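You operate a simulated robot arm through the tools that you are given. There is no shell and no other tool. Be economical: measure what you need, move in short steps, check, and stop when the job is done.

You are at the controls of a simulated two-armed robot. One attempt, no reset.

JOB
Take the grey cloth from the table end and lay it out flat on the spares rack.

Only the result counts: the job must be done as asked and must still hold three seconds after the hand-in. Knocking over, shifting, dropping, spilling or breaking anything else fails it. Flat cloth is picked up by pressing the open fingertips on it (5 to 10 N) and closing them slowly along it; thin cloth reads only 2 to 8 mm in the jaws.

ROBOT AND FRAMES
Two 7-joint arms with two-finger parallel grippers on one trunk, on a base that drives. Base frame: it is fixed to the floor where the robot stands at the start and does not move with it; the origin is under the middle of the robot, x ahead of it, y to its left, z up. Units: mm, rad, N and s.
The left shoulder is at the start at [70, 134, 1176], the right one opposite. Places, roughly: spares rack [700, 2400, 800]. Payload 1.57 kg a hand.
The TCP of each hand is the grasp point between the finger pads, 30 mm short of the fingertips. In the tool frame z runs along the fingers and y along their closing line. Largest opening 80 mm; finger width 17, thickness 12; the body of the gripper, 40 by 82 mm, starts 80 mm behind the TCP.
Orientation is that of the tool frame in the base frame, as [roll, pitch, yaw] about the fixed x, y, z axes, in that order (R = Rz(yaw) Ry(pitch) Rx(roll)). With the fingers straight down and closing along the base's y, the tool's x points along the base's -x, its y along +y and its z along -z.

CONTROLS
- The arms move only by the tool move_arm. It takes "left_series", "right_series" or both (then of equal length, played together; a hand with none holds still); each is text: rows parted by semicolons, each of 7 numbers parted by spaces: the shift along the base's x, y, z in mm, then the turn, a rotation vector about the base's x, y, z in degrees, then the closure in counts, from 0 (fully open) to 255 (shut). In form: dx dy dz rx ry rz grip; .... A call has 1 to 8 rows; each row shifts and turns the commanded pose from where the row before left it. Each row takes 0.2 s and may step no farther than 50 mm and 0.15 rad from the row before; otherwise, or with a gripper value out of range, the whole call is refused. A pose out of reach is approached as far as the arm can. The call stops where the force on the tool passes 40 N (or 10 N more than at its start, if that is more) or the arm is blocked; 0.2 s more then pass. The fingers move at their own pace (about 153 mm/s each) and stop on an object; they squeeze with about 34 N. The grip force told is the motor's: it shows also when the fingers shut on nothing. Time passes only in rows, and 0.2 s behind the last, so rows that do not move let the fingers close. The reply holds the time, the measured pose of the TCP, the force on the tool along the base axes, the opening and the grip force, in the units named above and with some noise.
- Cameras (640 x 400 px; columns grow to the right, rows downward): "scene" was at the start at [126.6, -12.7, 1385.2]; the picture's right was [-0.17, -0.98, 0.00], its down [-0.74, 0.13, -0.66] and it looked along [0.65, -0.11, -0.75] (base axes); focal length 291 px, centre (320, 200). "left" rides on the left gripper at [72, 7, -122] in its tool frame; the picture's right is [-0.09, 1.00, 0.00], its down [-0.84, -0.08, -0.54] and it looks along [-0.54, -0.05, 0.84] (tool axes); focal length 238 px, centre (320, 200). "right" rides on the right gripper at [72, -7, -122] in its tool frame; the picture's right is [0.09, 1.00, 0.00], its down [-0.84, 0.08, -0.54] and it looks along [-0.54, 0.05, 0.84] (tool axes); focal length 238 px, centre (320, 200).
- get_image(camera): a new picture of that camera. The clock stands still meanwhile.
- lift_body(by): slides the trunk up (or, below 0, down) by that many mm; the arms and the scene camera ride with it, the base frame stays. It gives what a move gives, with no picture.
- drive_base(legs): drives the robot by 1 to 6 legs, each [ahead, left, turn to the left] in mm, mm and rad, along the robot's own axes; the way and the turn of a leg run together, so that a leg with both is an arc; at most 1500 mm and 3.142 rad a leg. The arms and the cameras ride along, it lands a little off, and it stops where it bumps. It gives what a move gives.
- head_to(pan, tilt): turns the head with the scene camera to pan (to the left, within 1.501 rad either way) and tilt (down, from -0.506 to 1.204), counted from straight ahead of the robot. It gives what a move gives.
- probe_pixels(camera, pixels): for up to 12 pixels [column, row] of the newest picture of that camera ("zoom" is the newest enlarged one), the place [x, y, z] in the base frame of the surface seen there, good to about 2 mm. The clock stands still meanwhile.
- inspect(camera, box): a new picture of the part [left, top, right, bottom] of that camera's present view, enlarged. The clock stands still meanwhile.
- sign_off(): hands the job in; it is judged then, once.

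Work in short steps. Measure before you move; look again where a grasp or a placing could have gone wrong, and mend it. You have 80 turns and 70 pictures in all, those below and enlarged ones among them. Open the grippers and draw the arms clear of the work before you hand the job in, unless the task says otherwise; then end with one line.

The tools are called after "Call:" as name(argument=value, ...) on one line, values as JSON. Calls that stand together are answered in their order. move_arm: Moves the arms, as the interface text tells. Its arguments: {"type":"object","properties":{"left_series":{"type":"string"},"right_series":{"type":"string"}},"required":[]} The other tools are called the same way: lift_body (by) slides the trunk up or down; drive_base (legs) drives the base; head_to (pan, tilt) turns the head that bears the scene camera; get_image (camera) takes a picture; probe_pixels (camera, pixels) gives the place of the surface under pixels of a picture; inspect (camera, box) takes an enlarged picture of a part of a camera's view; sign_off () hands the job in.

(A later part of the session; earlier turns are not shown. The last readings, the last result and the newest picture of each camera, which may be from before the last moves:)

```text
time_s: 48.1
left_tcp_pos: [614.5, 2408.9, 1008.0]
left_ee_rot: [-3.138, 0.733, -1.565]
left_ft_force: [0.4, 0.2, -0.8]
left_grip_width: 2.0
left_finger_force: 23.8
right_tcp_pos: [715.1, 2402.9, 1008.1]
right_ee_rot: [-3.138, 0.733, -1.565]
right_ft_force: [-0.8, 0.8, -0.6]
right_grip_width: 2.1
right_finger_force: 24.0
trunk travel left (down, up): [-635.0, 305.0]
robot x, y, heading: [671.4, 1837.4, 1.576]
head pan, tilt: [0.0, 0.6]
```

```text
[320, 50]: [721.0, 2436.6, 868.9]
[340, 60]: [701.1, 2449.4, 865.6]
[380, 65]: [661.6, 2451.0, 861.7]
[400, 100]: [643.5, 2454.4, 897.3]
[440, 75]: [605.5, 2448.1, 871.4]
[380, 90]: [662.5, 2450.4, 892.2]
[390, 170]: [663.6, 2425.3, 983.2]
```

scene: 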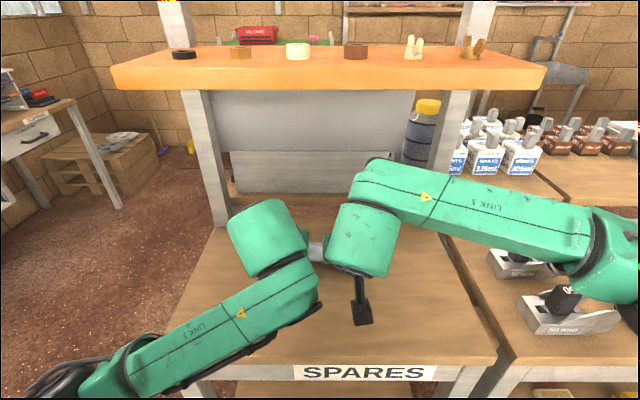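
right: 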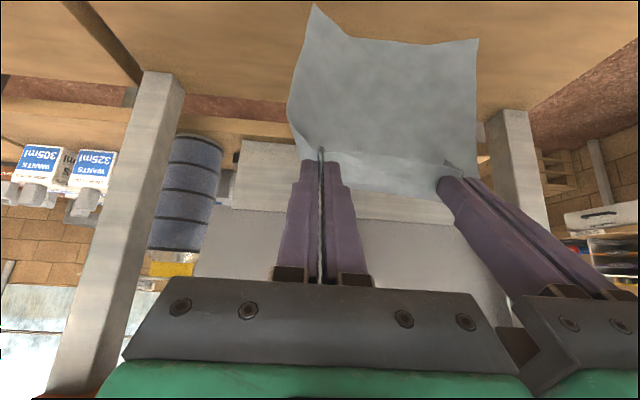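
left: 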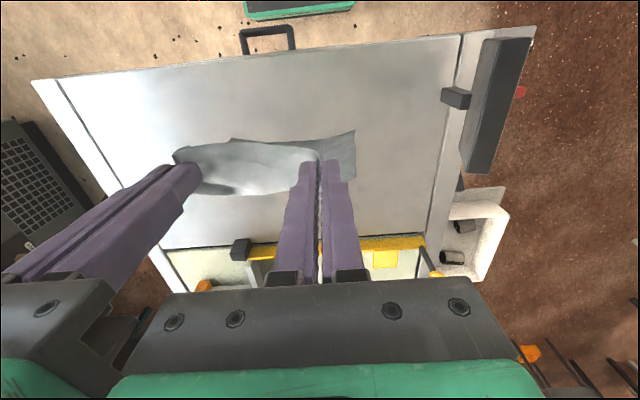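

Foot hangs at z≈840, y≈2445. I now lower while retreating so the foot trails outward on touchdown.

Call:
move_arm(left_series="0 -8 -14 0 0 0 255; 0 -10 -14 0 0 0 255; 0 -14 -12 0 0 0 255; 0 -14 -12 0 0 0 255; 0 -14 -12 0 0 0 255; 0 -14 -13 0 0 0 255; 0 -14 -13 0 0 0 255", right_series="0 -8 -14 0 0 0 255; 0 -10 -14 0 0 0 255; 0 -14 -12 0 0 0 255; 0 -14 -12 0 0 0 255; 0 -14 -12 0 0 0 255; 0 -14 -13 0 0 0 255; 0 -14 -13 0 0 0 255")

Call:
inspect(camera="right", box=[240, 70, 500, 230])

Call:
probe_pixels(camera="zoom", pixels=[[130, 60], [320, 85], [525, 120], [330, 120], [330, 160], [350, 250]])

```text
time_s: 49.7
left_tcp_pos: [613.8, 2319.8, 918.3]
left_ee_rot: [-3.139, 0.732, -1.568]
left_ft_force: [0.6, 0.5, 0.1]
left_grip_width: 2.2
left_finger_force: 23.9
right_tcp_pos: [715.0, 2313.5, 917.4]
right_ee_rot: [-3.137, 0.735, -1.565]
right_ft_force: [0.5, -0.3, 1.4]
right_grip_width: 2.1
right_finger_force: 23.4
trunk travel left (down, up): [-635.0, 305.0]
robot x, y, heading: [672.2, 1837.4, 1.579]
head pan, tilt: [0.0, 0.6]
```

```text
2.46 times, centred on (370, 150) of right
```

zoom: 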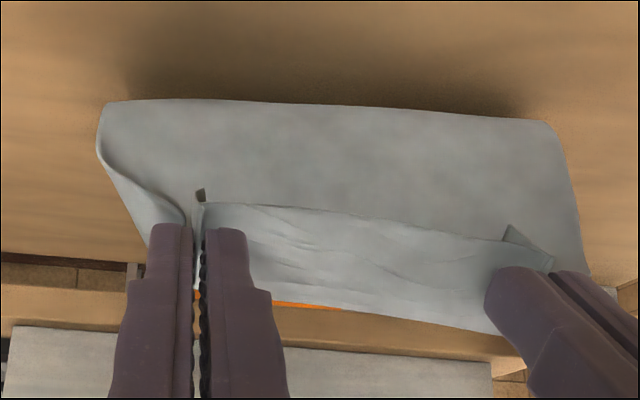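

```text
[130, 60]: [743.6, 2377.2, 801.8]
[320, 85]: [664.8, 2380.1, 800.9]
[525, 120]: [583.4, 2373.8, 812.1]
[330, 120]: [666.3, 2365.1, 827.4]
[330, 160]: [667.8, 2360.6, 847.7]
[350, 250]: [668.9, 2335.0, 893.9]
```

The bend is at y≈2377 with the foot trailing beyond – the right shape. I continue down and back, turning the hands toward vertical at the end.

Call:
move_arm(left_series="0 -8 -13 0 0 0 255; 0 -8 -13 0 0 0 255; 0 -8 -13 0 0 0 255; 0 -6 -13 -8.4 0 0 255; 0 -5 -12 -8.4 0 0 255; 0 -5 -10 -8.4 0 0 255", right_series="0 -8 -13 0 0 0 255; 0 -8 -13 0 0 0 255; 0 -8 -13 0 0 0 255; 0 -6 -13 -8.4 0 0 255; 0 -5 -12 -8.4 0 0 255; 0 -5 -10 -8.4 0 0 255")

Call:
get_image(camera="scene")

Call:
get_image(camera="right")

```text
time_s: 51.1
left_tcp_pos: [614.0, 2280.0, 843.2]
left_ee_rot: [-3.141, 0.291, -1.568]
left_ft_force: [-0.3, 0.4, -0.2]
left_grip_width: 2.2
left_finger_force: 23.4
right_tcp_pos: [714.0, 2275.4, 843.3]
right_ee_rot: [3.141, 0.291, -1.568]
right_ft_force: [-0.1, 0.9, 0.1]
right_grip_width: 2.0
right_finger_force: 23.2
trunk travel left (down, up): [-635.0, 305.0]
robot x, y, heading: [673.2, 1836.1, 1.574]
head pan, tilt: [0.0, 0.6]
```

```text
39 pictures are left
```

scene: 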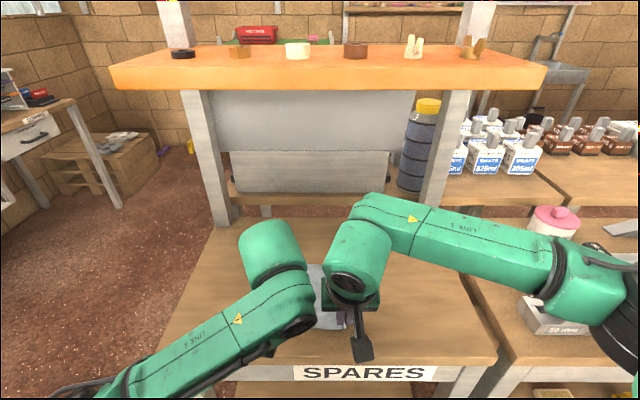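

```text
38 pictures are left
```

right: 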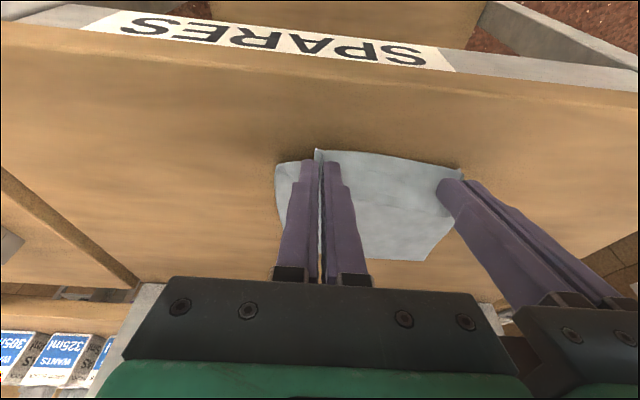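

The cloth now lies forward of the fingers. I probe the cloth and the low left forearm.

Call:
probe_pixels(camera="right", pixels=[[380, 255], [425, 257], [380, 230], [380, 200], [380, 170], [330, 155], [280, 170], [452, 172], [440, 230]])

Call:
probe_pixels(camera="scene", pixels=[[200, 370], [130, 385], [250, 350], [300, 330], [360, 350], [315, 268]])

```text
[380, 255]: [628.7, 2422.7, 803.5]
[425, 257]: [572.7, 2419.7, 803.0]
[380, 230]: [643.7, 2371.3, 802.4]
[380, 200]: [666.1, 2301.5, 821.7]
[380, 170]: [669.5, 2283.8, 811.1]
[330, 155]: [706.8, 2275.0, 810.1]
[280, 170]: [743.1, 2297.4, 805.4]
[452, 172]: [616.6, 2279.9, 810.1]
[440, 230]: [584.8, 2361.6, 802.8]
```

```text
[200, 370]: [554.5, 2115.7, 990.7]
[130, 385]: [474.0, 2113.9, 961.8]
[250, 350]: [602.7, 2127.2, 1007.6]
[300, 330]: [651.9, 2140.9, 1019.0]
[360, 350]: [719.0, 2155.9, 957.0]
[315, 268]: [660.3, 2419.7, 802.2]
```

Far edge is at y≈2421 flat on the rack, with a little slack near y≈2300. I finish turning to vertical while lowering ~9 mm.

Call:
move_arm(left_series="0 -2 -3 -8.4 0 0 255; 0 -2 -3 -8.4 0 0 255; 0 -1 -2 0 0 0 255; 0 0 -1 0 0 0 255", right_series="0 -2 -3 -8.4 0 0 255; 0 -2 -3 -8.4 0 0 255; 0 -1 -2 0 0 0 255; 0 0 -1 0 0 0 255")

Call:
inspect(camera="right", box=[220, 90, 500, 290])

```text
time_s: 52.1
left_tcp_pos: [613.6, 2275.3, 834.5]
left_ee_rot: [-3.14, -0.003, -1.568]
left_ft_force: [-0.3, -0.5, 0.1]
left_grip_width: 1.9
left_finger_force: 23.8
right_tcp_pos: [713.9, 2269.8, 832.3]
right_ee_rot: [3.14, 0.0, -1.568]
right_ft_force: [0.6, -0.6, 1.7]
right_grip_width: 2.1
right_finger_force: 24.0
trunk travel left (down, up): [-635.0, 305.0]
robot x, y, heading: [672.3, 1832.4, 1.569]
head pan, tilt: [0.0, 0.6]
```

```text
2.00 times, centred on (360, 190) of right
```

zoom: 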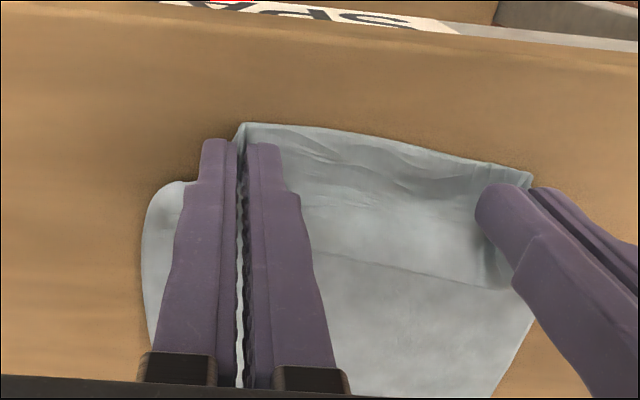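

Fingertips are nearly on the rack. I spread the hands 2–3 mm each and press lightly before opening.

Call:
move_arm(left_series="-2 -2 -1.5 0 0 0 255; 0 0 -1 0 0 0 255", right_series="2 -2 -0.5 0 0 0 255; 0 0 -0.5 0 0 0 255")

```text
time_s: 52.7
left_tcp_pos: [611.4, 2273.5, 832.3]
left_ee_rot: [-3.14, 0.0, -1.569]
left_ft_force: [2.9, 0.7, 1.4]
left_grip_width: 2.2
left_finger_force: 23.3
right_tcp_pos: [716.0, 2266.3, 833.8]
right_ee_rot: [3.14, 0.001, -1.566]
right_ft_force: [-2.1, 0.5, 3.3]
right_grip_width: 2.2
right_finger_force: 23.4
trunk travel left (down, up): [-635.0, 305.0]
robot x, y, heading: [672.5, 1834.4, 1.573]
head pan, tilt: [0.0, 0.6]
```

Light contact and slight tension. I press a hair more and open slowly so the tips spread the pinched cloth flat.

Call:
move_arm(left_series="0 0 -0.8 0 0 0 248; 0 0 0 0 0 0 240; 0 0 0 0 0 0 230; 0 0 0 0 0 0 218; 0 0 0 0 0 0 206; 0 0 0 0 0 0 194; 0 0 0 0 0 0 180; 0 0 0 0 0 0 165", right_series="0 0 -0.3 0 0 0 248; 0 0 0 0 0 0 240; 0 0 0 0 0 0 230; 0 0 0 0 0 0 218; 0 0 0 0 0 0 206; 0 0 0 0 0 0 194; 0 0 0 0 0 0 180; 0 0 0 0 0 0 165")

Call:
inspect(camera="right", box=[220, 90, 500, 290])

Call:
inspect(camera="left", box=[140, 90, 420, 290])

```text
time_s: 54.5
left_tcp_pos: [613.0, 2272.9, 831.8]
left_ee_rot: [-3.141, 0.002, -1.568]
left_ft_force: [4.1, -0.5, 11.5]
left_grip_width: 24.5
left_finger_force: 0.1
right_tcp_pos: [717.3, 2266.3, 832.5]
right_ee_rot: [3.14, 0.0, -1.566]
right_ft_force: [0.4, -0.1, -0.3]
right_grip_width: 28.1
right_finger_force: 0.0
trunk travel left (down, up): [-635.0, 305.0]
robot x, y, heading: [672.1, 1836.1, 1.574]
head pan, tilt: [0.0, 0.6]
```

```text
2.00 times, centred on (360, 190) of right
```

zoom: 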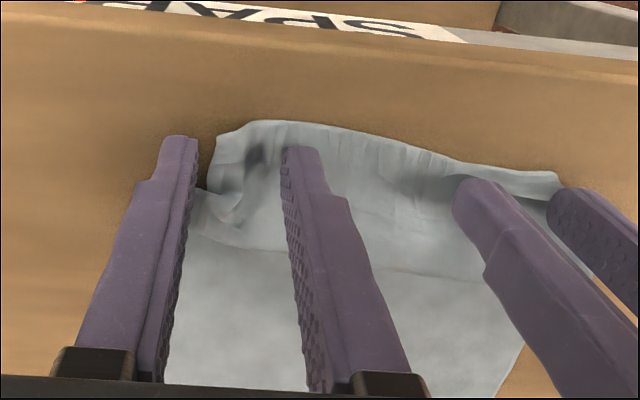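

```text
2.00 times, centred on (280, 190) of left
```

zoom: 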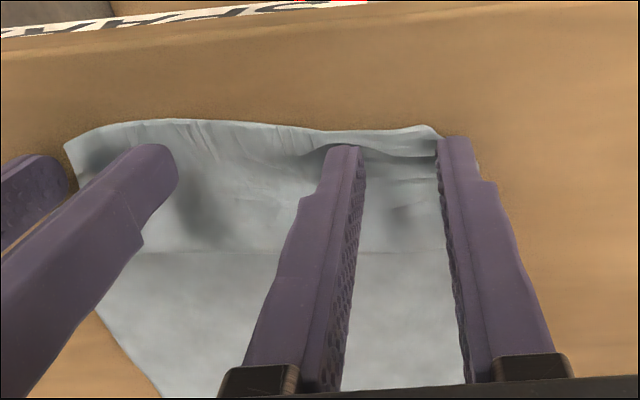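

The pinches opened; the near edge is wavy. I lift both hands straight up 100 mm and view the cloth.

Call:
move_arm(left_series="0 0 5 0 0 0 165; 0 0 15 0 0 0 165; 0 0 40 0 0 0 165; 0 0 40 0 0 0 165", right_series="0 0 5 0 0 0 165; 0 0 15 0 0 0 165; 0 0 40 0 0 0 165; 0 0 40 0 0 0 165")

Call:
get_image(camera="right")

Call:
get_image(camera="left")

```text
time_s: 55.5
left_tcp_pos: [613.5, 2275.3, 931.9]
left_ee_rot: [3.141, -0.001, -1.568]
left_ft_force: [0.3, 0.0, 0.3]
left_grip_width: 28.3
left_finger_force: 0.0
right_tcp_pos: [717.6, 2268.3, 931.5]
right_ee_rot: [-3.141, 0.001, -1.567]
right_ft_force: [0.6, -0.6, 0.7]
right_grip_width: 28.2
right_finger_force: 0.0
trunk travel left (down, up): [-635.0, 305.0]
robot x, y, heading: [671.6, 1836.4, 1.577]
head pan, tilt: [0.0, 0.6]
```

```text
34 pictures are left
```

right: 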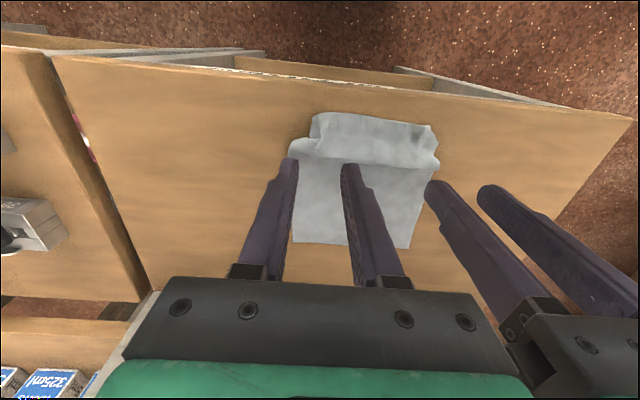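

```text
33 pictures are left
```

left: 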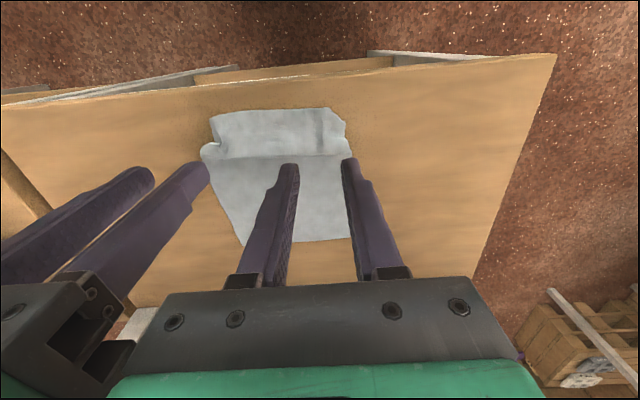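

The cloth lies on the rack, but there is a ridge across it near (370,160) in the right view and wrinkles at the near corners. I pull both hands back/up and inspect properly.

Call:
move_arm(left_series="-20 -20 30 0 0 0 165; -20 -20 30 0 0 0 165; -20 -20 30 0 0 0 165; -20 -20 20 0 0 0 165", right_series="20 -20 30 0 0 0 165; 20 -20 30 0 0 0 165; 20 -20 30 0 0 0 165; 20 -20 20 0 0 0 165")

Call:
inspect(camera="scene", box=[210, 220, 430, 360])

Call:
inspect(camera="right", box=[240, 60, 500, 260])

```text
time_s: 56.5
left_tcp_pos: [532.1, 2188.5, 1041.8]
left_ee_rot: [-3.141, 0.002, -1.568]
left_ft_force: [-0.9, 0.0, -0.3]
left_grip_width: 28.6
left_finger_force: 0.1
right_tcp_pos: [797.8, 2185.6, 1042.3]
right_ee_rot: [-3.14, 0.002, -1.566]
right_ft_force: [-0.3, -0.9, -0.4]
right_grip_width: 28.2
right_finger_force: 0.1
trunk travel left (down, up): [-635.0, 305.0]
robot x, y, heading: [672.1, 1837.0, 1.572]
head pan, tilt: [0.0, 0.6]
```

```text
2.86 times, centred on (320, 290) of scene
```

zoom: 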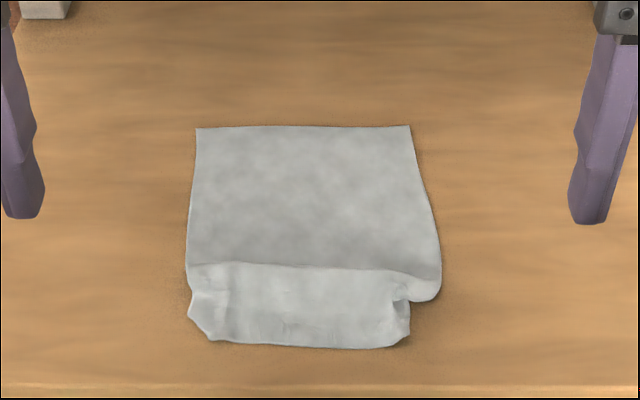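

```text
2.00 times, centred on (370, 160) of right
```

zoom: 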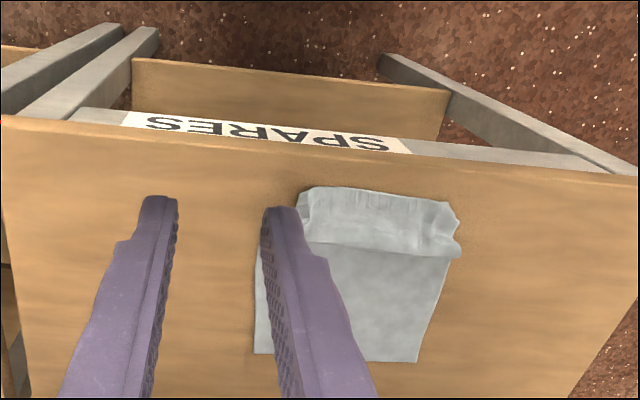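

A crease line runs across at zoom row ~262 with a lighter near strip. I take the scene view again and probe heights along it.

Call:
inspect(camera="scene", box=[265, 255, 375, 345])

Call:
probe_pixels(camera="scene", pixels=[[315, 250]])

```text
4.44 times, centred on (320, 300) of scene
```

zoom: 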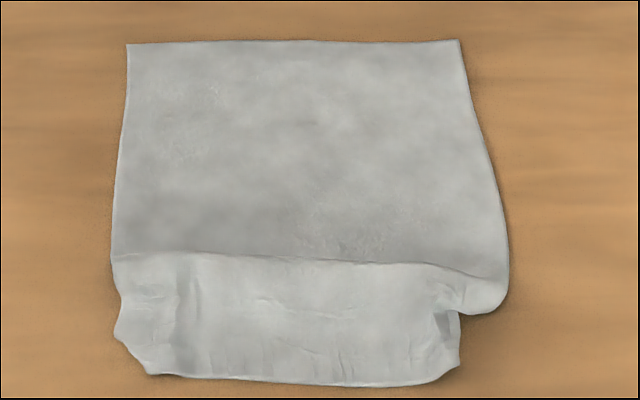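

```text
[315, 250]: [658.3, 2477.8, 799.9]
```

Call:
probe_pixels(camera="zoom", pixels=[[130, 46], [455, 46], [300, 150], [300, 240], [300, 258], [300, 275], [300, 320], [300, 375], [120, 260], [500, 290], [160, 365], [445, 365]])

```text
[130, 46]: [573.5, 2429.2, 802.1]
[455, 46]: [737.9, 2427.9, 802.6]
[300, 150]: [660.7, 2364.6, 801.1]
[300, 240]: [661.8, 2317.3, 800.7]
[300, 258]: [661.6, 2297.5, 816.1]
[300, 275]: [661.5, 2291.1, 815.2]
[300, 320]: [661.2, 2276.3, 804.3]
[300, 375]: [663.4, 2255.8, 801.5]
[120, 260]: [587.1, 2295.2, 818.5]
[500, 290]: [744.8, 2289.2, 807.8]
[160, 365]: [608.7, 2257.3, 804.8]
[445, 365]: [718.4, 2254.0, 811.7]
```

There's a ~16 mm hump at y≈2297 and the near edge is gathered (only 110 mm wide vs ~163). I look closely at both near corners.

Call:
inspect(camera="scene", box=[330, 305, 370, 345])

Call:
inspect(camera="scene", box=[275, 305, 315, 345])

Call:
inspect(camera="left", box=[140, 60, 400, 220])

```text
10.00 times, centred on (350, 325) of scene
```

zoom: 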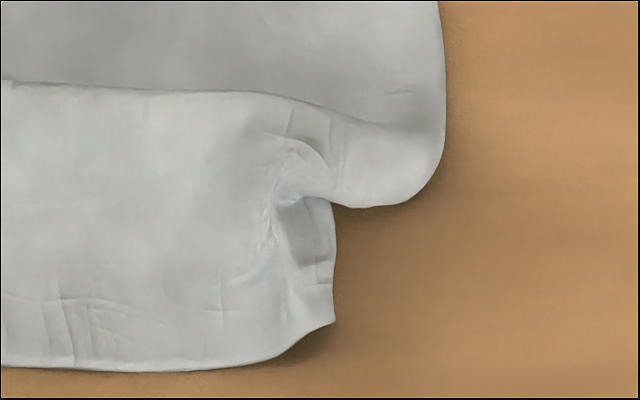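

```text
10.00 times, centred on (295, 325) of scene
```

zoom: 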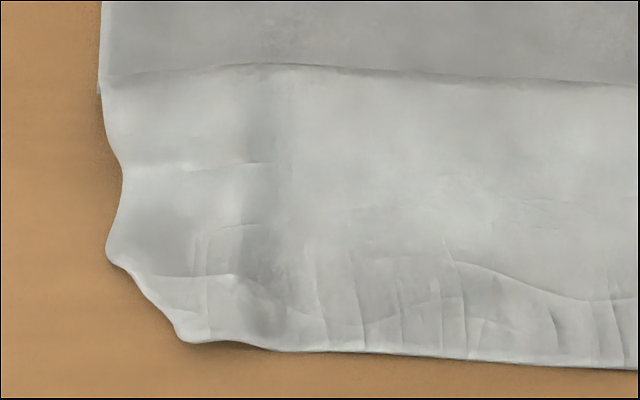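

```text
2.46 times, centred on (270, 140) of left
```

zoom: 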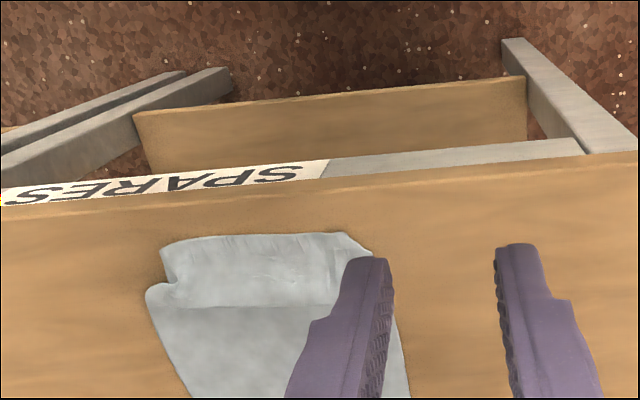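

Both near corners are tucked under. Plan: press closed fingertips near the near edge and drag it toward the robot over the rack's front edge so the tucked corners drop free, then later drag the cloth back in by its far side so everything trails flat. I move the hands over the near strip first.

Call:
move_arm(left_series="17 16 -38 0 0 0 255; 17 16 -38 0 0 0 255; 17 16 -38 0 0 0 255; 16 16 -38 0 0 0 255; 16 16 -38 0 0 0 255", right_series="-17 17 -38 0 0 0 255; -17 17 -38 0 0 0 255; -17 16 -38 0 0 0 255; -17 16 -38 0 0 0 255; -18 16 -38 0 0 0 255")

Call:
move_arm(left_series="0 0 -8 0 0 0 255; 0 0 -6 0 0 0 255; 0 0 -3 0 0 0 255; 0 0 -2 0 0 0 255", right_series="0 0 -8 0 0 0 255; 0 0 -6 0 0 0 255; 0 0 -3 0 0 0 255; 0 0 -2 0 0 0 255")

```text
time_s: 57.7
left_tcp_pos: [615.8, 2274.7, 851.1]
left_ee_rot: [3.14, 0.001, -1.567]
left_ft_force: [0.1, -0.3, 0.9]
left_grip_width: 0.0
left_finger_force: 21.5
right_tcp_pos: [709.8, 2271.3, 853.9]
right_ee_rot: [3.141, 0.002, -1.567]
right_ft_force: [0.9, 0.1, -0.8]
right_grip_width: 0.0
right_finger_force: 21.5
trunk travel left (down, up): [-635.0, 305.0]
robot x, y, heading: [673.0, 1837.5, 1.576]
head pan, tilt: [0.0, 0.6]
```

```text
time_s: 58.7
left_tcp_pos: [614.8, 2275.0, 833.0]
left_ee_rot: [-3.139, -0.002, -1.567]
left_ft_force: [0.4, -0.4, 0.7]
left_grip_width: 0.0
left_finger_force: 21.7
right_tcp_pos: [710.7, 2268.8, 832.8]
right_ee_rot: [3.141, -0.001, -1.568]
right_ft_force: [-0.3, -0.3, 0.8]
right_grip_width: 0.0
right_finger_force: 21.5
trunk travel left (down, up): [-635.0, 305.0]
robot x, y, heading: [673.4, 1834.5, 1.58]
head pan, tilt: [0.0, 0.6]
```

Just touching (~0.7 N). I press about 1.5 mm more and read.

Call:
move_arm(left_series="0 0 -1 0 0 0 255; 0 0 -0.8 0 0 0 255", right_series="0 0 -1 0 0 0 255; 0 0 -0.5 0 0 0 255")

```text
time_s: 59.3
left_tcp_pos: [614.8, 2273.2, 831.1]
left_ee_rot: [-3.14, 0.001, -1.567]
left_ft_force: [-0.4, -0.7, 1.6]
left_grip_width: 0.0
left_finger_force: 21.3
right_tcp_pos: [711.7, 2269.1, 832.6]
right_ee_rot: [-3.141, -0.001, -1.566]
right_ft_force: [0.0, 0.2, 1.8]
right_grip_width: 0.3
right_finger_force: 21.1
trunk travel left (down, up): [-635.0, 305.0]
robot x, y, heading: [670.8, 1831.2, 1.569]
head pan, tilt: [0.0, 0.6]
```

Still light; a further millimetre, then drag 32 mm toward the robot.

Call:
move_arm(left_series="0 0 -1 0 0 0 255; 0 -8 0 0 0 0 255; 0 -8 0 0 0 0 255; 0 -8 0 0 0 0 255; 0 -8 0 0 0 0 255", right_series="0 0 -1 0 0 0 255; 0 -8 0 0 0 0 255; 0 -8 0 0 0 0 255; 0 -8 0 0 0 0 255; 0 -8 0 0 0 0 255")

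Call:
get_image(camera="right")

```text
time_s: 60.5
left_tcp_pos: [615.5, 2241.6, 831.2]
left_ee_rot: [-3.14, 0.004, -1.568]
left_ft_force: [0.4, 5.3, 19.3]
left_grip_width: 0.1
left_finger_force: 21.3
right_tcp_pos: [710.9, 2235.5, 832.1]
right_ee_rot: [3.14, 0.005, -1.566]
right_ft_force: [-1.0, 4.1, 10.5]
right_grip_width: 0.0
right_finger_force: 21.4
trunk travel left (down, up): [-635.0, 305.0]
robot x, y, heading: [672.8, 1834.1, 1.572]
head pan, tilt: [0.0, 0.6]
```

```text
26 pictures are left
```

right: 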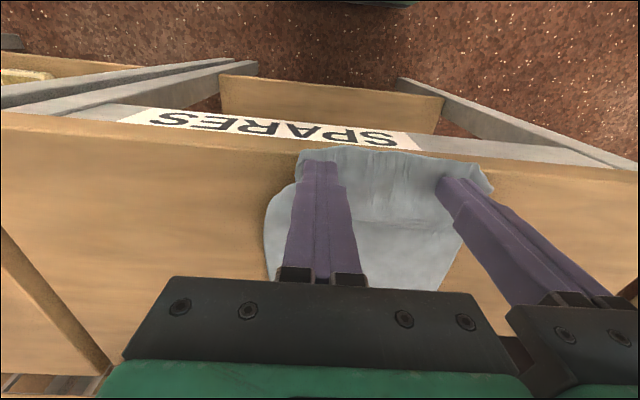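

The drag works: the near edge has reached the front edge. I lift, step forward 42 mm, press and drag again.

Call:
move_arm(left_series="0 0 15 0 0 0 255; 0 22 0 0 0 0 255; 0 20 0 0 0 0 255; 0 0 -14.5 0 0 0 255; 0 -10 0 0 0 0 255; 0 -10 0 0 0 0 255; 0 -10 0 0 0 0 255; 0 -10 0 0 0 0 255", right_series="0 0 15 0 0 0 255; 0 22 0 0 0 0 255; 0 24 0 0 0 0 255; 0 0 -14.5 0 0 0 255; 0 -10 0 0 0 0 255; 0 -10 0 0 0 0 255; 0 -10 0 0 0 0 255; 0 -10 0 0 0 0 255")

Call:
get_image(camera="right")

```text
time_s: 62.3
left_tcp_pos: [614.6, 2243.4, 831.7]
left_ee_rot: [-3.139, 0.0, -1.568]
left_ft_force: [0.6, 1.6, 6.0]
left_grip_width: 0.2
left_finger_force: 21.4
right_tcp_pos: [712.5, 2242.7, 830.7]
right_ee_rot: [3.14, 0.001, -1.569]
right_ft_force: [0.0, 1.8, 5.5]
right_grip_width: 0.3
right_finger_force: 21.3
trunk travel left (down, up): [-635.0, 305.0]
robot x, y, heading: [674.2, 1835.9, 1.573]
head pan, tilt: [0.0, 0.6]
```

```text
25 pictures are left
```

right: 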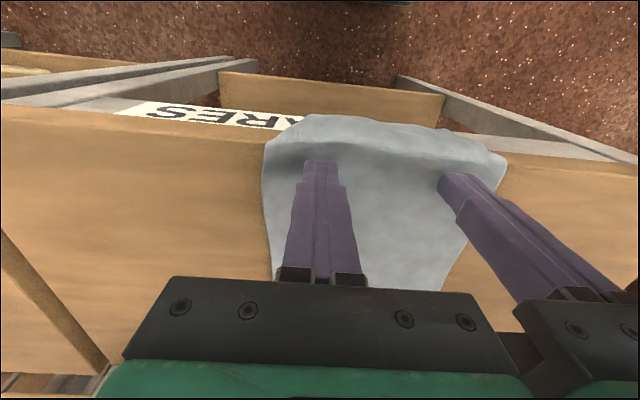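

The near strip now overhangs the front edge and looks full width. I lift the hands up and aside to look.

Call:
move_arm(left_series="0 0 15 0 0 0 255; 0 0 45 0 0 0 255; -25 0 40 0 0 0 255; -30 0 35 0 0 0 255; -30 0 35 0 0 0 255", right_series="0 0 15 0 0 0 255; 0 0 45 0 0 0 255; 25 0 40 0 0 0 255; 30 0 35 0 0 0 255; 30 0 35 0 0 0 255")

Call:
inspect(camera="scene", box=[250, 260, 400, 380])

Call:
get_image(camera="right")

```text
time_s: 63.5
left_tcp_pos: [529.4, 2243.1, 1001.2]
left_ee_rot: [-3.14, 0.001, -1.57]
left_ft_force: [1.1, 0.1, 0.1]
left_grip_width: 0.1
left_finger_force: 21.0
right_tcp_pos: [794.6, 2241.1, 1002.2]
right_ee_rot: [-3.141, 0.002, -1.566]
right_ft_force: [-0.2, 0.2, 1.0]
right_grip_width: 0.1
right_finger_force: 21.5
trunk travel left (down, up): [-635.0, 305.0]
robot x, y, heading: [671.8, 1836.4, 1.572]
head pan, tilt: [0.0, 0.6]
```

```text
3.33 times, centred on (325, 320) of scene
```

zoom: 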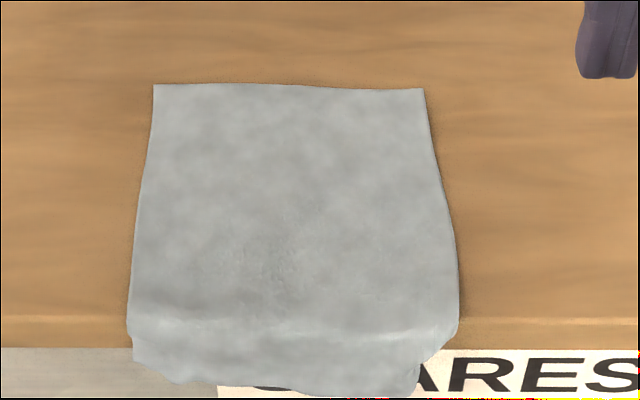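

```text
23 pictures are left
```

right: 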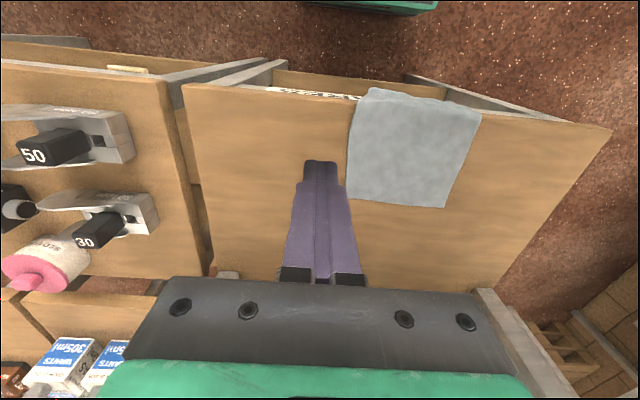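

The top is flat; the overhanging corners still look a bit irregular at (445,345) and (135,350). I inspect them closer, from the front via tilted view.

Call:
inspect(camera="scene", box=[275, 345, 400, 390])

Call:
inspect(camera="right", box=[330, 70, 500, 220])

Call:
probe_pixels(camera="zoom", pixels=[[180, 85], [530, 150], [320, 240], [100, 480], [430, 495]])

```text
5.12 times, centred on (338, 368) of scene
```

zoom: 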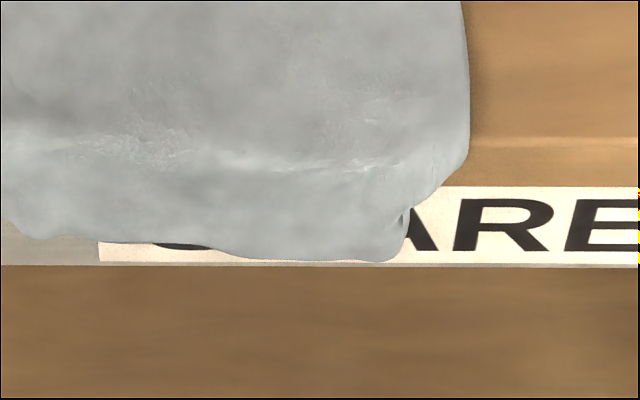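

```text
2.67 times, centred on (415, 145) of right
```

zoom: 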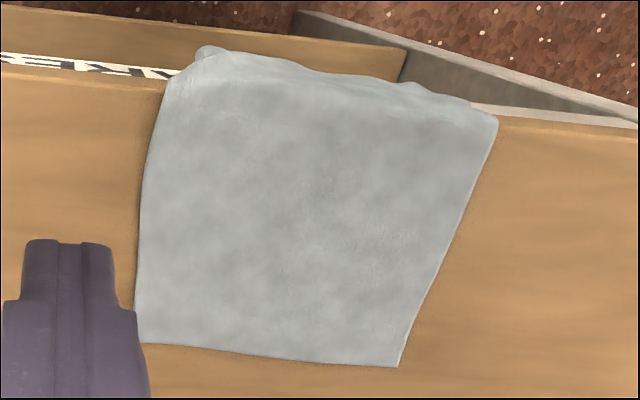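

```text
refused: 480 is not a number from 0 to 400
```

The right corner still hangs folded behind the overhang. I drag another 22 mm over the edge, pressing farther out toward the sides.

Call:
move_arm(left_series="14 5 -31 0 0 0 255; 14 5 -31 0 0 0 255; 14 5 -31 0 0 0 255; 14 4 -31 0 0 0 255; 14 4 -31 0 0 0 255; 0 0 -11 0 0 0 255", right_series="-13 5 -31 0 0 0 255; -13 5 -31 0 0 0 255; -13 5 -31 0 0 0 255; -13 4 -31 0 0 0 255; -13 4 -31 0 0 0 255; 0 0 -12 0 0 0 255")

Call:
move_arm(left_series="0 0 -3 0 0 0 255; 0 0 -1.5 0 0 0 255", right_series="0 0 -3 0 0 0 255; 0 0 -1.5 0 0 0 255")

```text
time_s: 64.9
left_tcp_pos: [599.3, 2267.5, 835.5]
left_ee_rot: [-3.141, 0.0, -1.566]
left_ft_force: [0.6, -0.8, 0.0]
left_grip_width: 0.3
left_finger_force: 21.2
right_tcp_pos: [730.0, 2265.7, 835.8]
right_ee_rot: [-3.14, 0.002, -1.568]
right_ft_force: [0.6, -0.3, 0.1]
right_grip_width: 0.0
right_finger_force: 21.7
trunk travel left (down, up): [-635.0, 305.0]
robot x, y, heading: [675.8, 1833.8, 1.57]
head pan, tilt: [0.0, 0.6]
```

```text
time_s: 65.5
left_tcp_pos: [600.0, 2265.8, 832.2]
left_ee_rot: [-3.141, 0.001, -1.567]
left_ft_force: [-0.9, 0.5, 6.7]
left_grip_width: 0.0
left_finger_force: 21.3
right_tcp_pos: [730.8, 2266.1, 832.1]
right_ee_rot: [-3.141, 0.001, -1.569]
right_ft_force: [0.5, -0.2, 1.4]
right_grip_width: 0.0
right_finger_force: 21.1
trunk travel left (down, up): [-635.0, 305.0]
robot x, y, heading: [672.7, 1835.0, 1.576]
head pan, tilt: [0.0, 0.6]
```

Left is at 6.7 N, right 1.4 N; I add 0.8 mm on the right and drag 24 mm toward the robot, then lift clear.

Call:
move_arm(left_series="0 0 0 0 0 0 255; 0 -8 0 0 0 0 255; 0 -8 0 0 0 0 255; 0 -8 0 0 0 0 255; 0 0 15 0 0 0 255; 0 0 45 0 0 0 255; -20 0 45 0 0 0 255; -20 0 45 0 0 0 255", right_series="0 0 -0.9 0 0 0 255; 0 -8 0 0 0 0 255; 0 -8 0 0 0 0 255; 0 -8 0 0 0 0 255; 0 0 15 0 0 0 255; 0 0 45 0 0 0 255; 20 0 45 0 0 0 255; 20 0 45 0 0 0 255")

Call:
inspect(camera="scene", box=[255, 290, 395, 398])

```text
time_s: 67.3
left_tcp_pos: [559.1, 2242.8, 980.6]
left_ee_rot: [-3.142, 0.0, -1.567]
left_ft_force: [-0.8, -0.1, 0.3]
left_grip_width: 0.2
left_finger_force: 21.3
right_tcp_pos: [771.0, 2238.3, 978.6]
right_ee_rot: [-3.141, 0.001, -1.567]
right_ft_force: [0.5, 0.9, 0.1]
right_grip_width: 0.0
right_finger_force: 20.8
trunk travel left (down, up): [-635.0, 305.0]
robot x, y, heading: [671.6, 1835.5, 1.576]
head pan, tilt: [0.0, 0.6]
```

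```text
3.70 times, centred on (325, 344) of scene
```

zoom: 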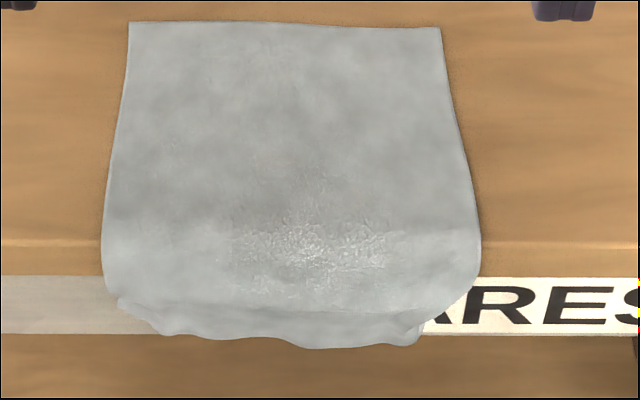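

Overhang is larger now and the corner flaps hang. Next I press near the far edge and drag the cloth forward so everything trails; first I probe the cloth's far edge and sides.

Call:
probe_pixels(camera="zoom", pixels=[[132, 26], [438, 32], [285, 130], [105, 240], [478, 240], [300, 335], [140, 315], [410, 335]])

Call:
move_arm(left_series="14 36 -30 0 0 0 255; 14 36 -30 0 0 0 255; 12 36 -30 0 0 0 255; 0 0 -40 0 0 0 255", right_series="-14 36 -30 0 0 0 255; -14 36 -30 0 0 0 255; -14 38 -30 0 0 0 255; 0 0 -39 0 0 0 255")

```text
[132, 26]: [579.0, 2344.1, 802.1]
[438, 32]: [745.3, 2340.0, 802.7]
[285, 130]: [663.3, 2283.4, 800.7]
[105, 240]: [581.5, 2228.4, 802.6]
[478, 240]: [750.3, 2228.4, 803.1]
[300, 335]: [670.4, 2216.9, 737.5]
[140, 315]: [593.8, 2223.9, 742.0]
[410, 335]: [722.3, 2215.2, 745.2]
```

```text
refused: row 3 steps farther than a row can; nothing moved
```

Far edge is at y≈2342. I move to (600/730, 2318) just above it.

Call:
move_arm(left_series="14 26 -30 0 0 0 255; 14 26 -30 0 0 0 255; 13 24 -30 0 0 0 255; 0 0 -40 0 0 0 255; 0 0 -13 0 0 0 255", right_series="-14 27 -30 0 0 0 255; -14 27 -30 0 0 0 255; -13 26 -30 0 0 0 255; 0 0 -40 0 0 0 255; 0 0 -11 0 0 0 255")

Call:
move_arm(left_series="0 0 -3 0 0 0 255; 0 0 -1.5 0 0 0 255", right_series="0 0 -3 0 0 0 255; 0 0 -1.5 0 0 0 255")

```text
time_s: 68.5
left_tcp_pos: [601.0, 2318.6, 835.6]
left_ee_rot: [-3.141, 0.0, -1.567]
left_ft_force: [0.2, 0.3, -0.4]
left_grip_width: 0.1
left_finger_force: 21.5
right_tcp_pos: [728.5, 2321.1, 838.3]
right_ee_rot: [-3.142, -0.002, -1.569]
right_ft_force: [0.4, 0.1, -0.2]
right_grip_width: 0.0
right_finger_force: 21.0
trunk travel left (down, up): [-635.0, 305.0]
robot x, y, heading: [671.6, 1832.7, 1.575]
head pan, tilt: [0.0, 0.6]
```

```text
time_s: 69.1
left_tcp_pos: [602.2, 2318.8, 832.1]
left_ee_rot: [-3.141, 0.0, -1.567]
left_ft_force: [-0.8, 0.3, 0.9]
left_grip_width: 0.2
left_finger_force: 21.4
right_tcp_pos: [729.5, 2322.1, 834.0]
right_ee_rot: [-3.141, 0.001, -1.567]
right_ft_force: [0.3, 0.0, -0.1]
right_grip_width: 0.0
right_finger_force: 21.8
trunk travel left (down, up): [-635.0, 305.0]
robot x, y, heading: [676.4, 1835.5, 1.573]
head pan, tilt: [0.0, 0.6]
```

Not firmly pressed yet; left −1.2, right −2.4 mm, then check.

Call:
move_arm(left_series="0 0 -0.7 0 0 0 255; 0 0 -0.5 0 0 0 255", right_series="0 0 -1.5 0 0 0 255; 0 0 -0.9 0 0 0 255")

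```text
time_s: 69.7
left_tcp_pos: [601.8, 2318.5, 831.8]
left_ee_rot: [-3.139, 0.0, -1.57]
left_ft_force: [-0.5, -0.1, -0.8]
left_grip_width: 0.0
left_finger_force: 21.5
right_tcp_pos: [729.3, 2321.7, 831.1]
right_ee_rot: [-3.142, 0.002, -1.567]
right_ft_force: [-0.2, 0.1, 2.8]
right_grip_width: 0.0
right_finger_force: 21.4
trunk travel left (down, up): [-635.0, 305.0]
robot x, y, heading: [672.2, 1834.8, 1.573]
head pan, tilt: [0.0, 0.6]
```

A little more on both (left −1.2, right −0.5).

Call:
move_arm(left_series="0 0 -0.7 0 0 0 255; 0 0 -0.5 0 0 0 255", right_series="0 0 -0.4 0 0 0 255; 0 0 0 0 0 0 255")

```text
time_s: 70.3
left_tcp_pos: [601.7, 2318.8, 831.1]
left_ee_rot: [-3.14, 0.003, -1.57]
left_ft_force: [-0.1, 0.3, 5.8]
left_grip_width: 0.1
left_finger_force: 21.1
right_tcp_pos: [729.8, 2322.4, 831.7]
right_ee_rot: [-3.141, 0.002, -1.567]
right_ft_force: [-0.3, 1.4, 3.3]
right_grip_width: 0.0
right_finger_force: 21.4
trunk travel left (down, up): [-635.0, 305.0]
robot x, y, heading: [670.6, 1836.1, 1.575]
head pan, tilt: [0.0, 0.6]
```

Good pressure (5.8 / 3.3 N). I drag forward 80 mm slowly, adding 0.5 mm on the right.

Call:
move_arm(left_series="0 10 0 0 0 0 255; 0 10 0 0 0 0 255; 0 10 0 0 0 0 255; 0 10 0 0 0 0 255; 0 10 0 0 0 0 255; 0 10 0 0 0 0 255; 0 10 0 0 0 0 255; 0 10 0 0 0 0 255", right_series="0 10 -0.5 0 0 0 255; 0 10 0 0 0 0 255; 0 10 0 0 0 0 255; 0 10 0 0 0 0 255; 0 10 0 0 0 0 255; 0 10 0 0 0 0 255; 0 10 0 0 0 0 255; 0 10 0 0 0 0 255")

Call:
get_image(camera="scene")

```text
time_s: 72.1
left_tcp_pos: [600.0, 2397.2, 832.9]
left_ee_rot: [-3.141, 0.003, -1.568]
left_ft_force: [1.5, -0.2, 5.2]
left_grip_width: 0.1
left_finger_force: 21.3
right_tcp_pos: [729.8, 2400.8, 832.1]
right_ee_rot: [3.14, 0.003, -1.569]
right_ft_force: [-0.7, -1.0, 2.4]
right_grip_width: 0.0
right_finger_force: 21.7
trunk travel left (down, up): [-635.0, 305.0]
robot x, y, heading: [672.0, 1834.1, 1.575]
head pan, tilt: [0.0, 0.6]
```

```text
19 pictures are left
```

scene: 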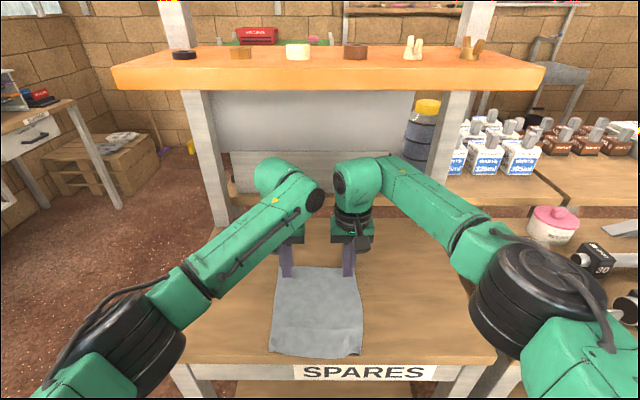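

The cloth followed and now lies nearly flat on the rack. I inspect the near edge at (315,345).

Call:
inspect(camera="scene", box=[255, 255, 380, 375])

Call:
probe_pixels(camera="zoom", pixels=[[90, 290], [90, 320], [180, 335], [270, 345], [350, 330], [355, 290], [225, 250], [225, 310], [120, 328], [350, 200], [120, 200]])

```text
3.33 times, centred on (318, 315) of scene
```

zoom: 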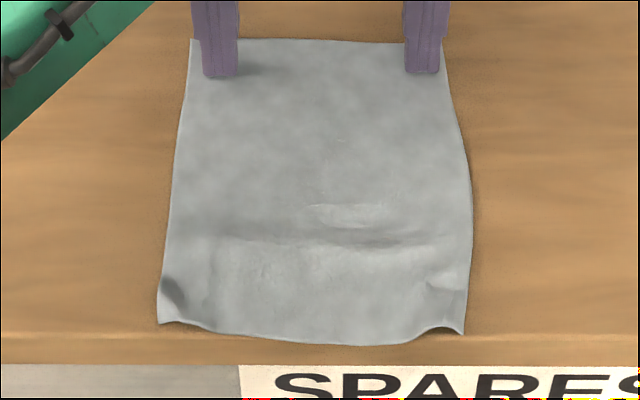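

```text
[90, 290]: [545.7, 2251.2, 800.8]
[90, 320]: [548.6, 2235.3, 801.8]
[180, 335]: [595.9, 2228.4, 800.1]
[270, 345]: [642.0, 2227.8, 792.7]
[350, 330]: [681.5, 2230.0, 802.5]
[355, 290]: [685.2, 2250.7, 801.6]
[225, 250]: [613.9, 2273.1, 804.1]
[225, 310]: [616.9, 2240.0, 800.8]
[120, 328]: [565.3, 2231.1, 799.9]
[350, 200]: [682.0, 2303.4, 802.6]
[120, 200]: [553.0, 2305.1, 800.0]
```

Corners are unfolded, with small residual waves. I drag on another 30 mm, then lift off.

Call:
move_arm(left_series="0 10 0 0 0 0 255; 0 10 0 0 0 0 255; 0 10 0 0 0 0 255; 0 0 5 0 0 0 255; 0 0 30 0 0 0 255", right_series="0 10 -0.3 0 0 0 255; 0 10 0 0 0 0 255; 0 10 0 0 0 0 255; 0 0 5 0 0 0 255; 0 0 30 0 0 0 255")

Call:
inspect(camera="scene", box=[255, 235, 380, 355])

Call:
probe_pixels(camera="zoom", pixels=[[190, 60], [440, 60], [180, 300], [165, 325], [300, 345], [455, 340], [440, 310], [330, 250], [250, 250], [400, 250], [200, 335], [420, 345]])

```text
time_s: 73.3
left_tcp_pos: [601.5, 2428.9, 866.2]
left_ee_rot: [-3.141, 0.001, -1.566]
left_ft_force: [-0.3, 0.1, 0.5]
left_grip_width: 0.1
left_finger_force: 21.5
right_tcp_pos: [730.8, 2419.5, 866.4]
right_ee_rot: [-3.141, 0.001, -1.567]
right_ft_force: [0.5, 0.0, 0.4]
right_grip_width: 0.0
right_finger_force: 21.5
right hand out of reach, approached as far as the arm can: row 3
trunk travel left (down, up): [-635.0, 305.0]
robot x, y, heading: [674.2, 1831.6, 1.576]
head pan, tilt: [0.0, 0.6]
```

```text
3.33 times, centred on (318, 295) of scene
```

zoom: 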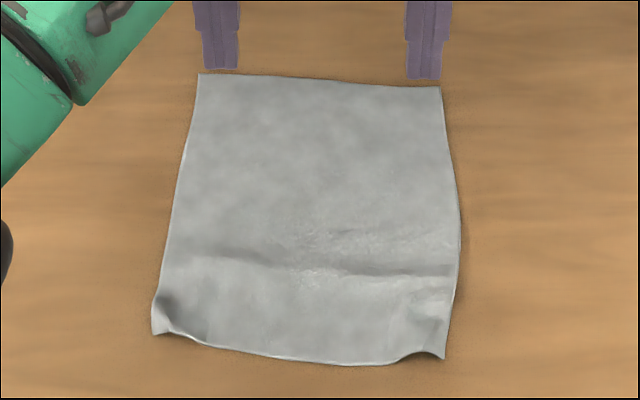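

```text
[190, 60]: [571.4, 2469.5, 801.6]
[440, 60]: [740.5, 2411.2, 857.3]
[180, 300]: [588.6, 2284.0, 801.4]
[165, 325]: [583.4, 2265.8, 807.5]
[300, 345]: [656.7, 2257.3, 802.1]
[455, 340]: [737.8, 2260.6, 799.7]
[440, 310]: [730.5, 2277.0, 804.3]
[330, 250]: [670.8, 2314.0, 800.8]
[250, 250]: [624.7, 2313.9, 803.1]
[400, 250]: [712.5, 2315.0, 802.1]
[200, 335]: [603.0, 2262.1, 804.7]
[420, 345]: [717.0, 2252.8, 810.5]
```

The whole cloth is on the rack (y≈2252–2455), with only small waves (7–10 mm) at the near corners. I'll press on these corners and stroke them outward.

Call:
move_arm(left_series="0 -35 10 0 0 0 255; -2 -40 0 0 0 0 255; -2 -40 0 0 0 0 255; -3 -40 0 0 0 0 255; 0 0 -25 0 0 0 255; 0 0 -15 0 0 0 255", right_series="0 -35 10 0 0 0 255; -2 -40 0 0 0 0 255; -2 -42 0 0 0 0 255; -3 -42 0 0 0 0 255; 0 0 -25 0 0 0 255; 0 0 -15 0 0 0 255")

Call:
move_arm(left_series="0 0 -3 0 0 0 255; 0 0 -2 0 0 0 255", right_series="0 0 -3 0 0 0 255; 0 0 -2 0 0 0 255")

```text
time_s: 74.7
left_tcp_pos: [594.0, 2274.9, 833.9]
left_ee_rot: [-3.142, 0.0, -1.567]
left_ft_force: [-0.1, 0.6, 0.8]
left_grip_width: 0.0
left_finger_force: 21.4
right_tcp_pos: [722.9, 2263.6, 836.2]
right_ee_rot: [3.141, -0.001, -1.567]
right_ft_force: [1.6, 0.5, -0.3]
right_grip_width: 0.0
right_finger_force: 21.4
trunk travel left (down, up): [-635.0, 305.0]
robot x, y, heading: [672.1, 1832.5, 1.575]
head pan, tilt: [0.0, 0.6]
```

```text
time_s: 75.3
left_tcp_pos: [594.0, 2275.0, 830.3]
left_ee_rot: [-3.14, 0.005, -1.566]
left_ft_force: [-1.9, 1.5, 11.2]
left_grip_width: 0.0
left_finger_force: 21.0
right_tcp_pos: [723.2, 2263.8, 831.2]
right_ee_rot: [3.141, 0.0, -1.566]
right_ft_force: [0.1, -0.1, 1.4]
right_grip_width: 0.2
right_finger_force: 21.0
trunk travel left (down, up): [-635.0, 305.0]
robot x, y, heading: [672.9, 1835.6, 1.576]
head pan, tilt: [0.0, 0.6]
```

Left presses at 11 N, right 1.4 N. I trim (left +0.5, right −0.9) and stroke outward 12 mm and slightly toward the robot, then lift.

Call:
move_arm(left_series="0 0 0.4 0 0 0 255; -4 -1 0 0 0 0 255; -4 -1 0 0 0 0 255; -4 -2 0 0 0 0 255; 0 0 6 0 0 0 255; 0 0 45 0 0 0 255; -15 0 45 0 0 0 255; -25 -20 35 0 0 0 255", right_series="0 0 -1 0 0 0 255; 4 -1 0 0 0 0 255; 4 -1 0 0 0 0 255; 4 -2 0 0 0 0 255; 0 0 6 0 0 0 255; 0 0 45 0 0 0 255; 15 0 45 0 0 0 255; 25 -20 35 0 0 0 255")

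Call:
inspect(camera="scene", box=[255, 235, 380, 355])

Call:
probe_pixels(camera="zoom", pixels=[[200, 78], [437, 90], [180, 300], [165, 328], [300, 355], [440, 350], [440, 310], [330, 270], [250, 265], [400, 270], [200, 335], [420, 345]])

```text
time_s: 77.1
left_tcp_pos: [540.3, 2247.9, 964.8]
left_ee_rot: [3.14, 0.002, -1.57]
left_ft_force: [-0.2, 0.2, 0.2]
left_grip_width: 0.0
left_finger_force: 21.1
right_tcp_pos: [774.7, 2238.3, 961.4]
right_ee_rot: [3.141, 0.003, -1.569]
right_ft_force: [0.5, 0.0, -0.6]
right_grip_width: 0.1
right_finger_force: 21.5
trunk travel left (down, up): [-635.0, 305.0]
robot x, y, heading: [673.1, 1833.0, 1.577]
head pan, tilt: [0.0, 0.6]
```

```text
3.33 times, centred on (318, 295) of scene
```

zoom: 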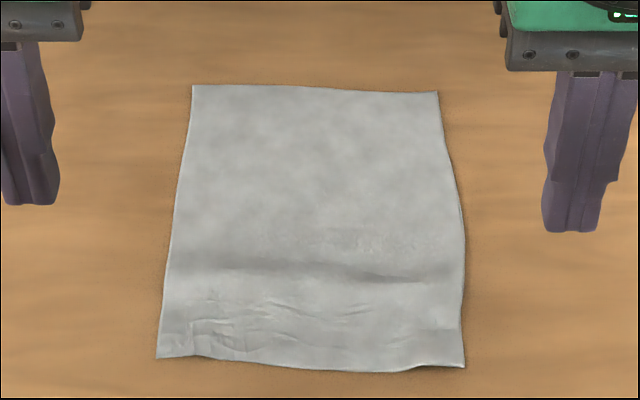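

```text
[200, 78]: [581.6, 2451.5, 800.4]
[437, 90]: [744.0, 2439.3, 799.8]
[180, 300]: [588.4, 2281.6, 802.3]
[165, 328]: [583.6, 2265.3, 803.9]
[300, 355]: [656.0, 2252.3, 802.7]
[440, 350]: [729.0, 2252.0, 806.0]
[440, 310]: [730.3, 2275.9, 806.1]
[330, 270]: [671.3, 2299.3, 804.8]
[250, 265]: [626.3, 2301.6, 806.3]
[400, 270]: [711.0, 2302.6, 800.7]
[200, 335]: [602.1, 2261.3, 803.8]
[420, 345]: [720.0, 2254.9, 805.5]
```

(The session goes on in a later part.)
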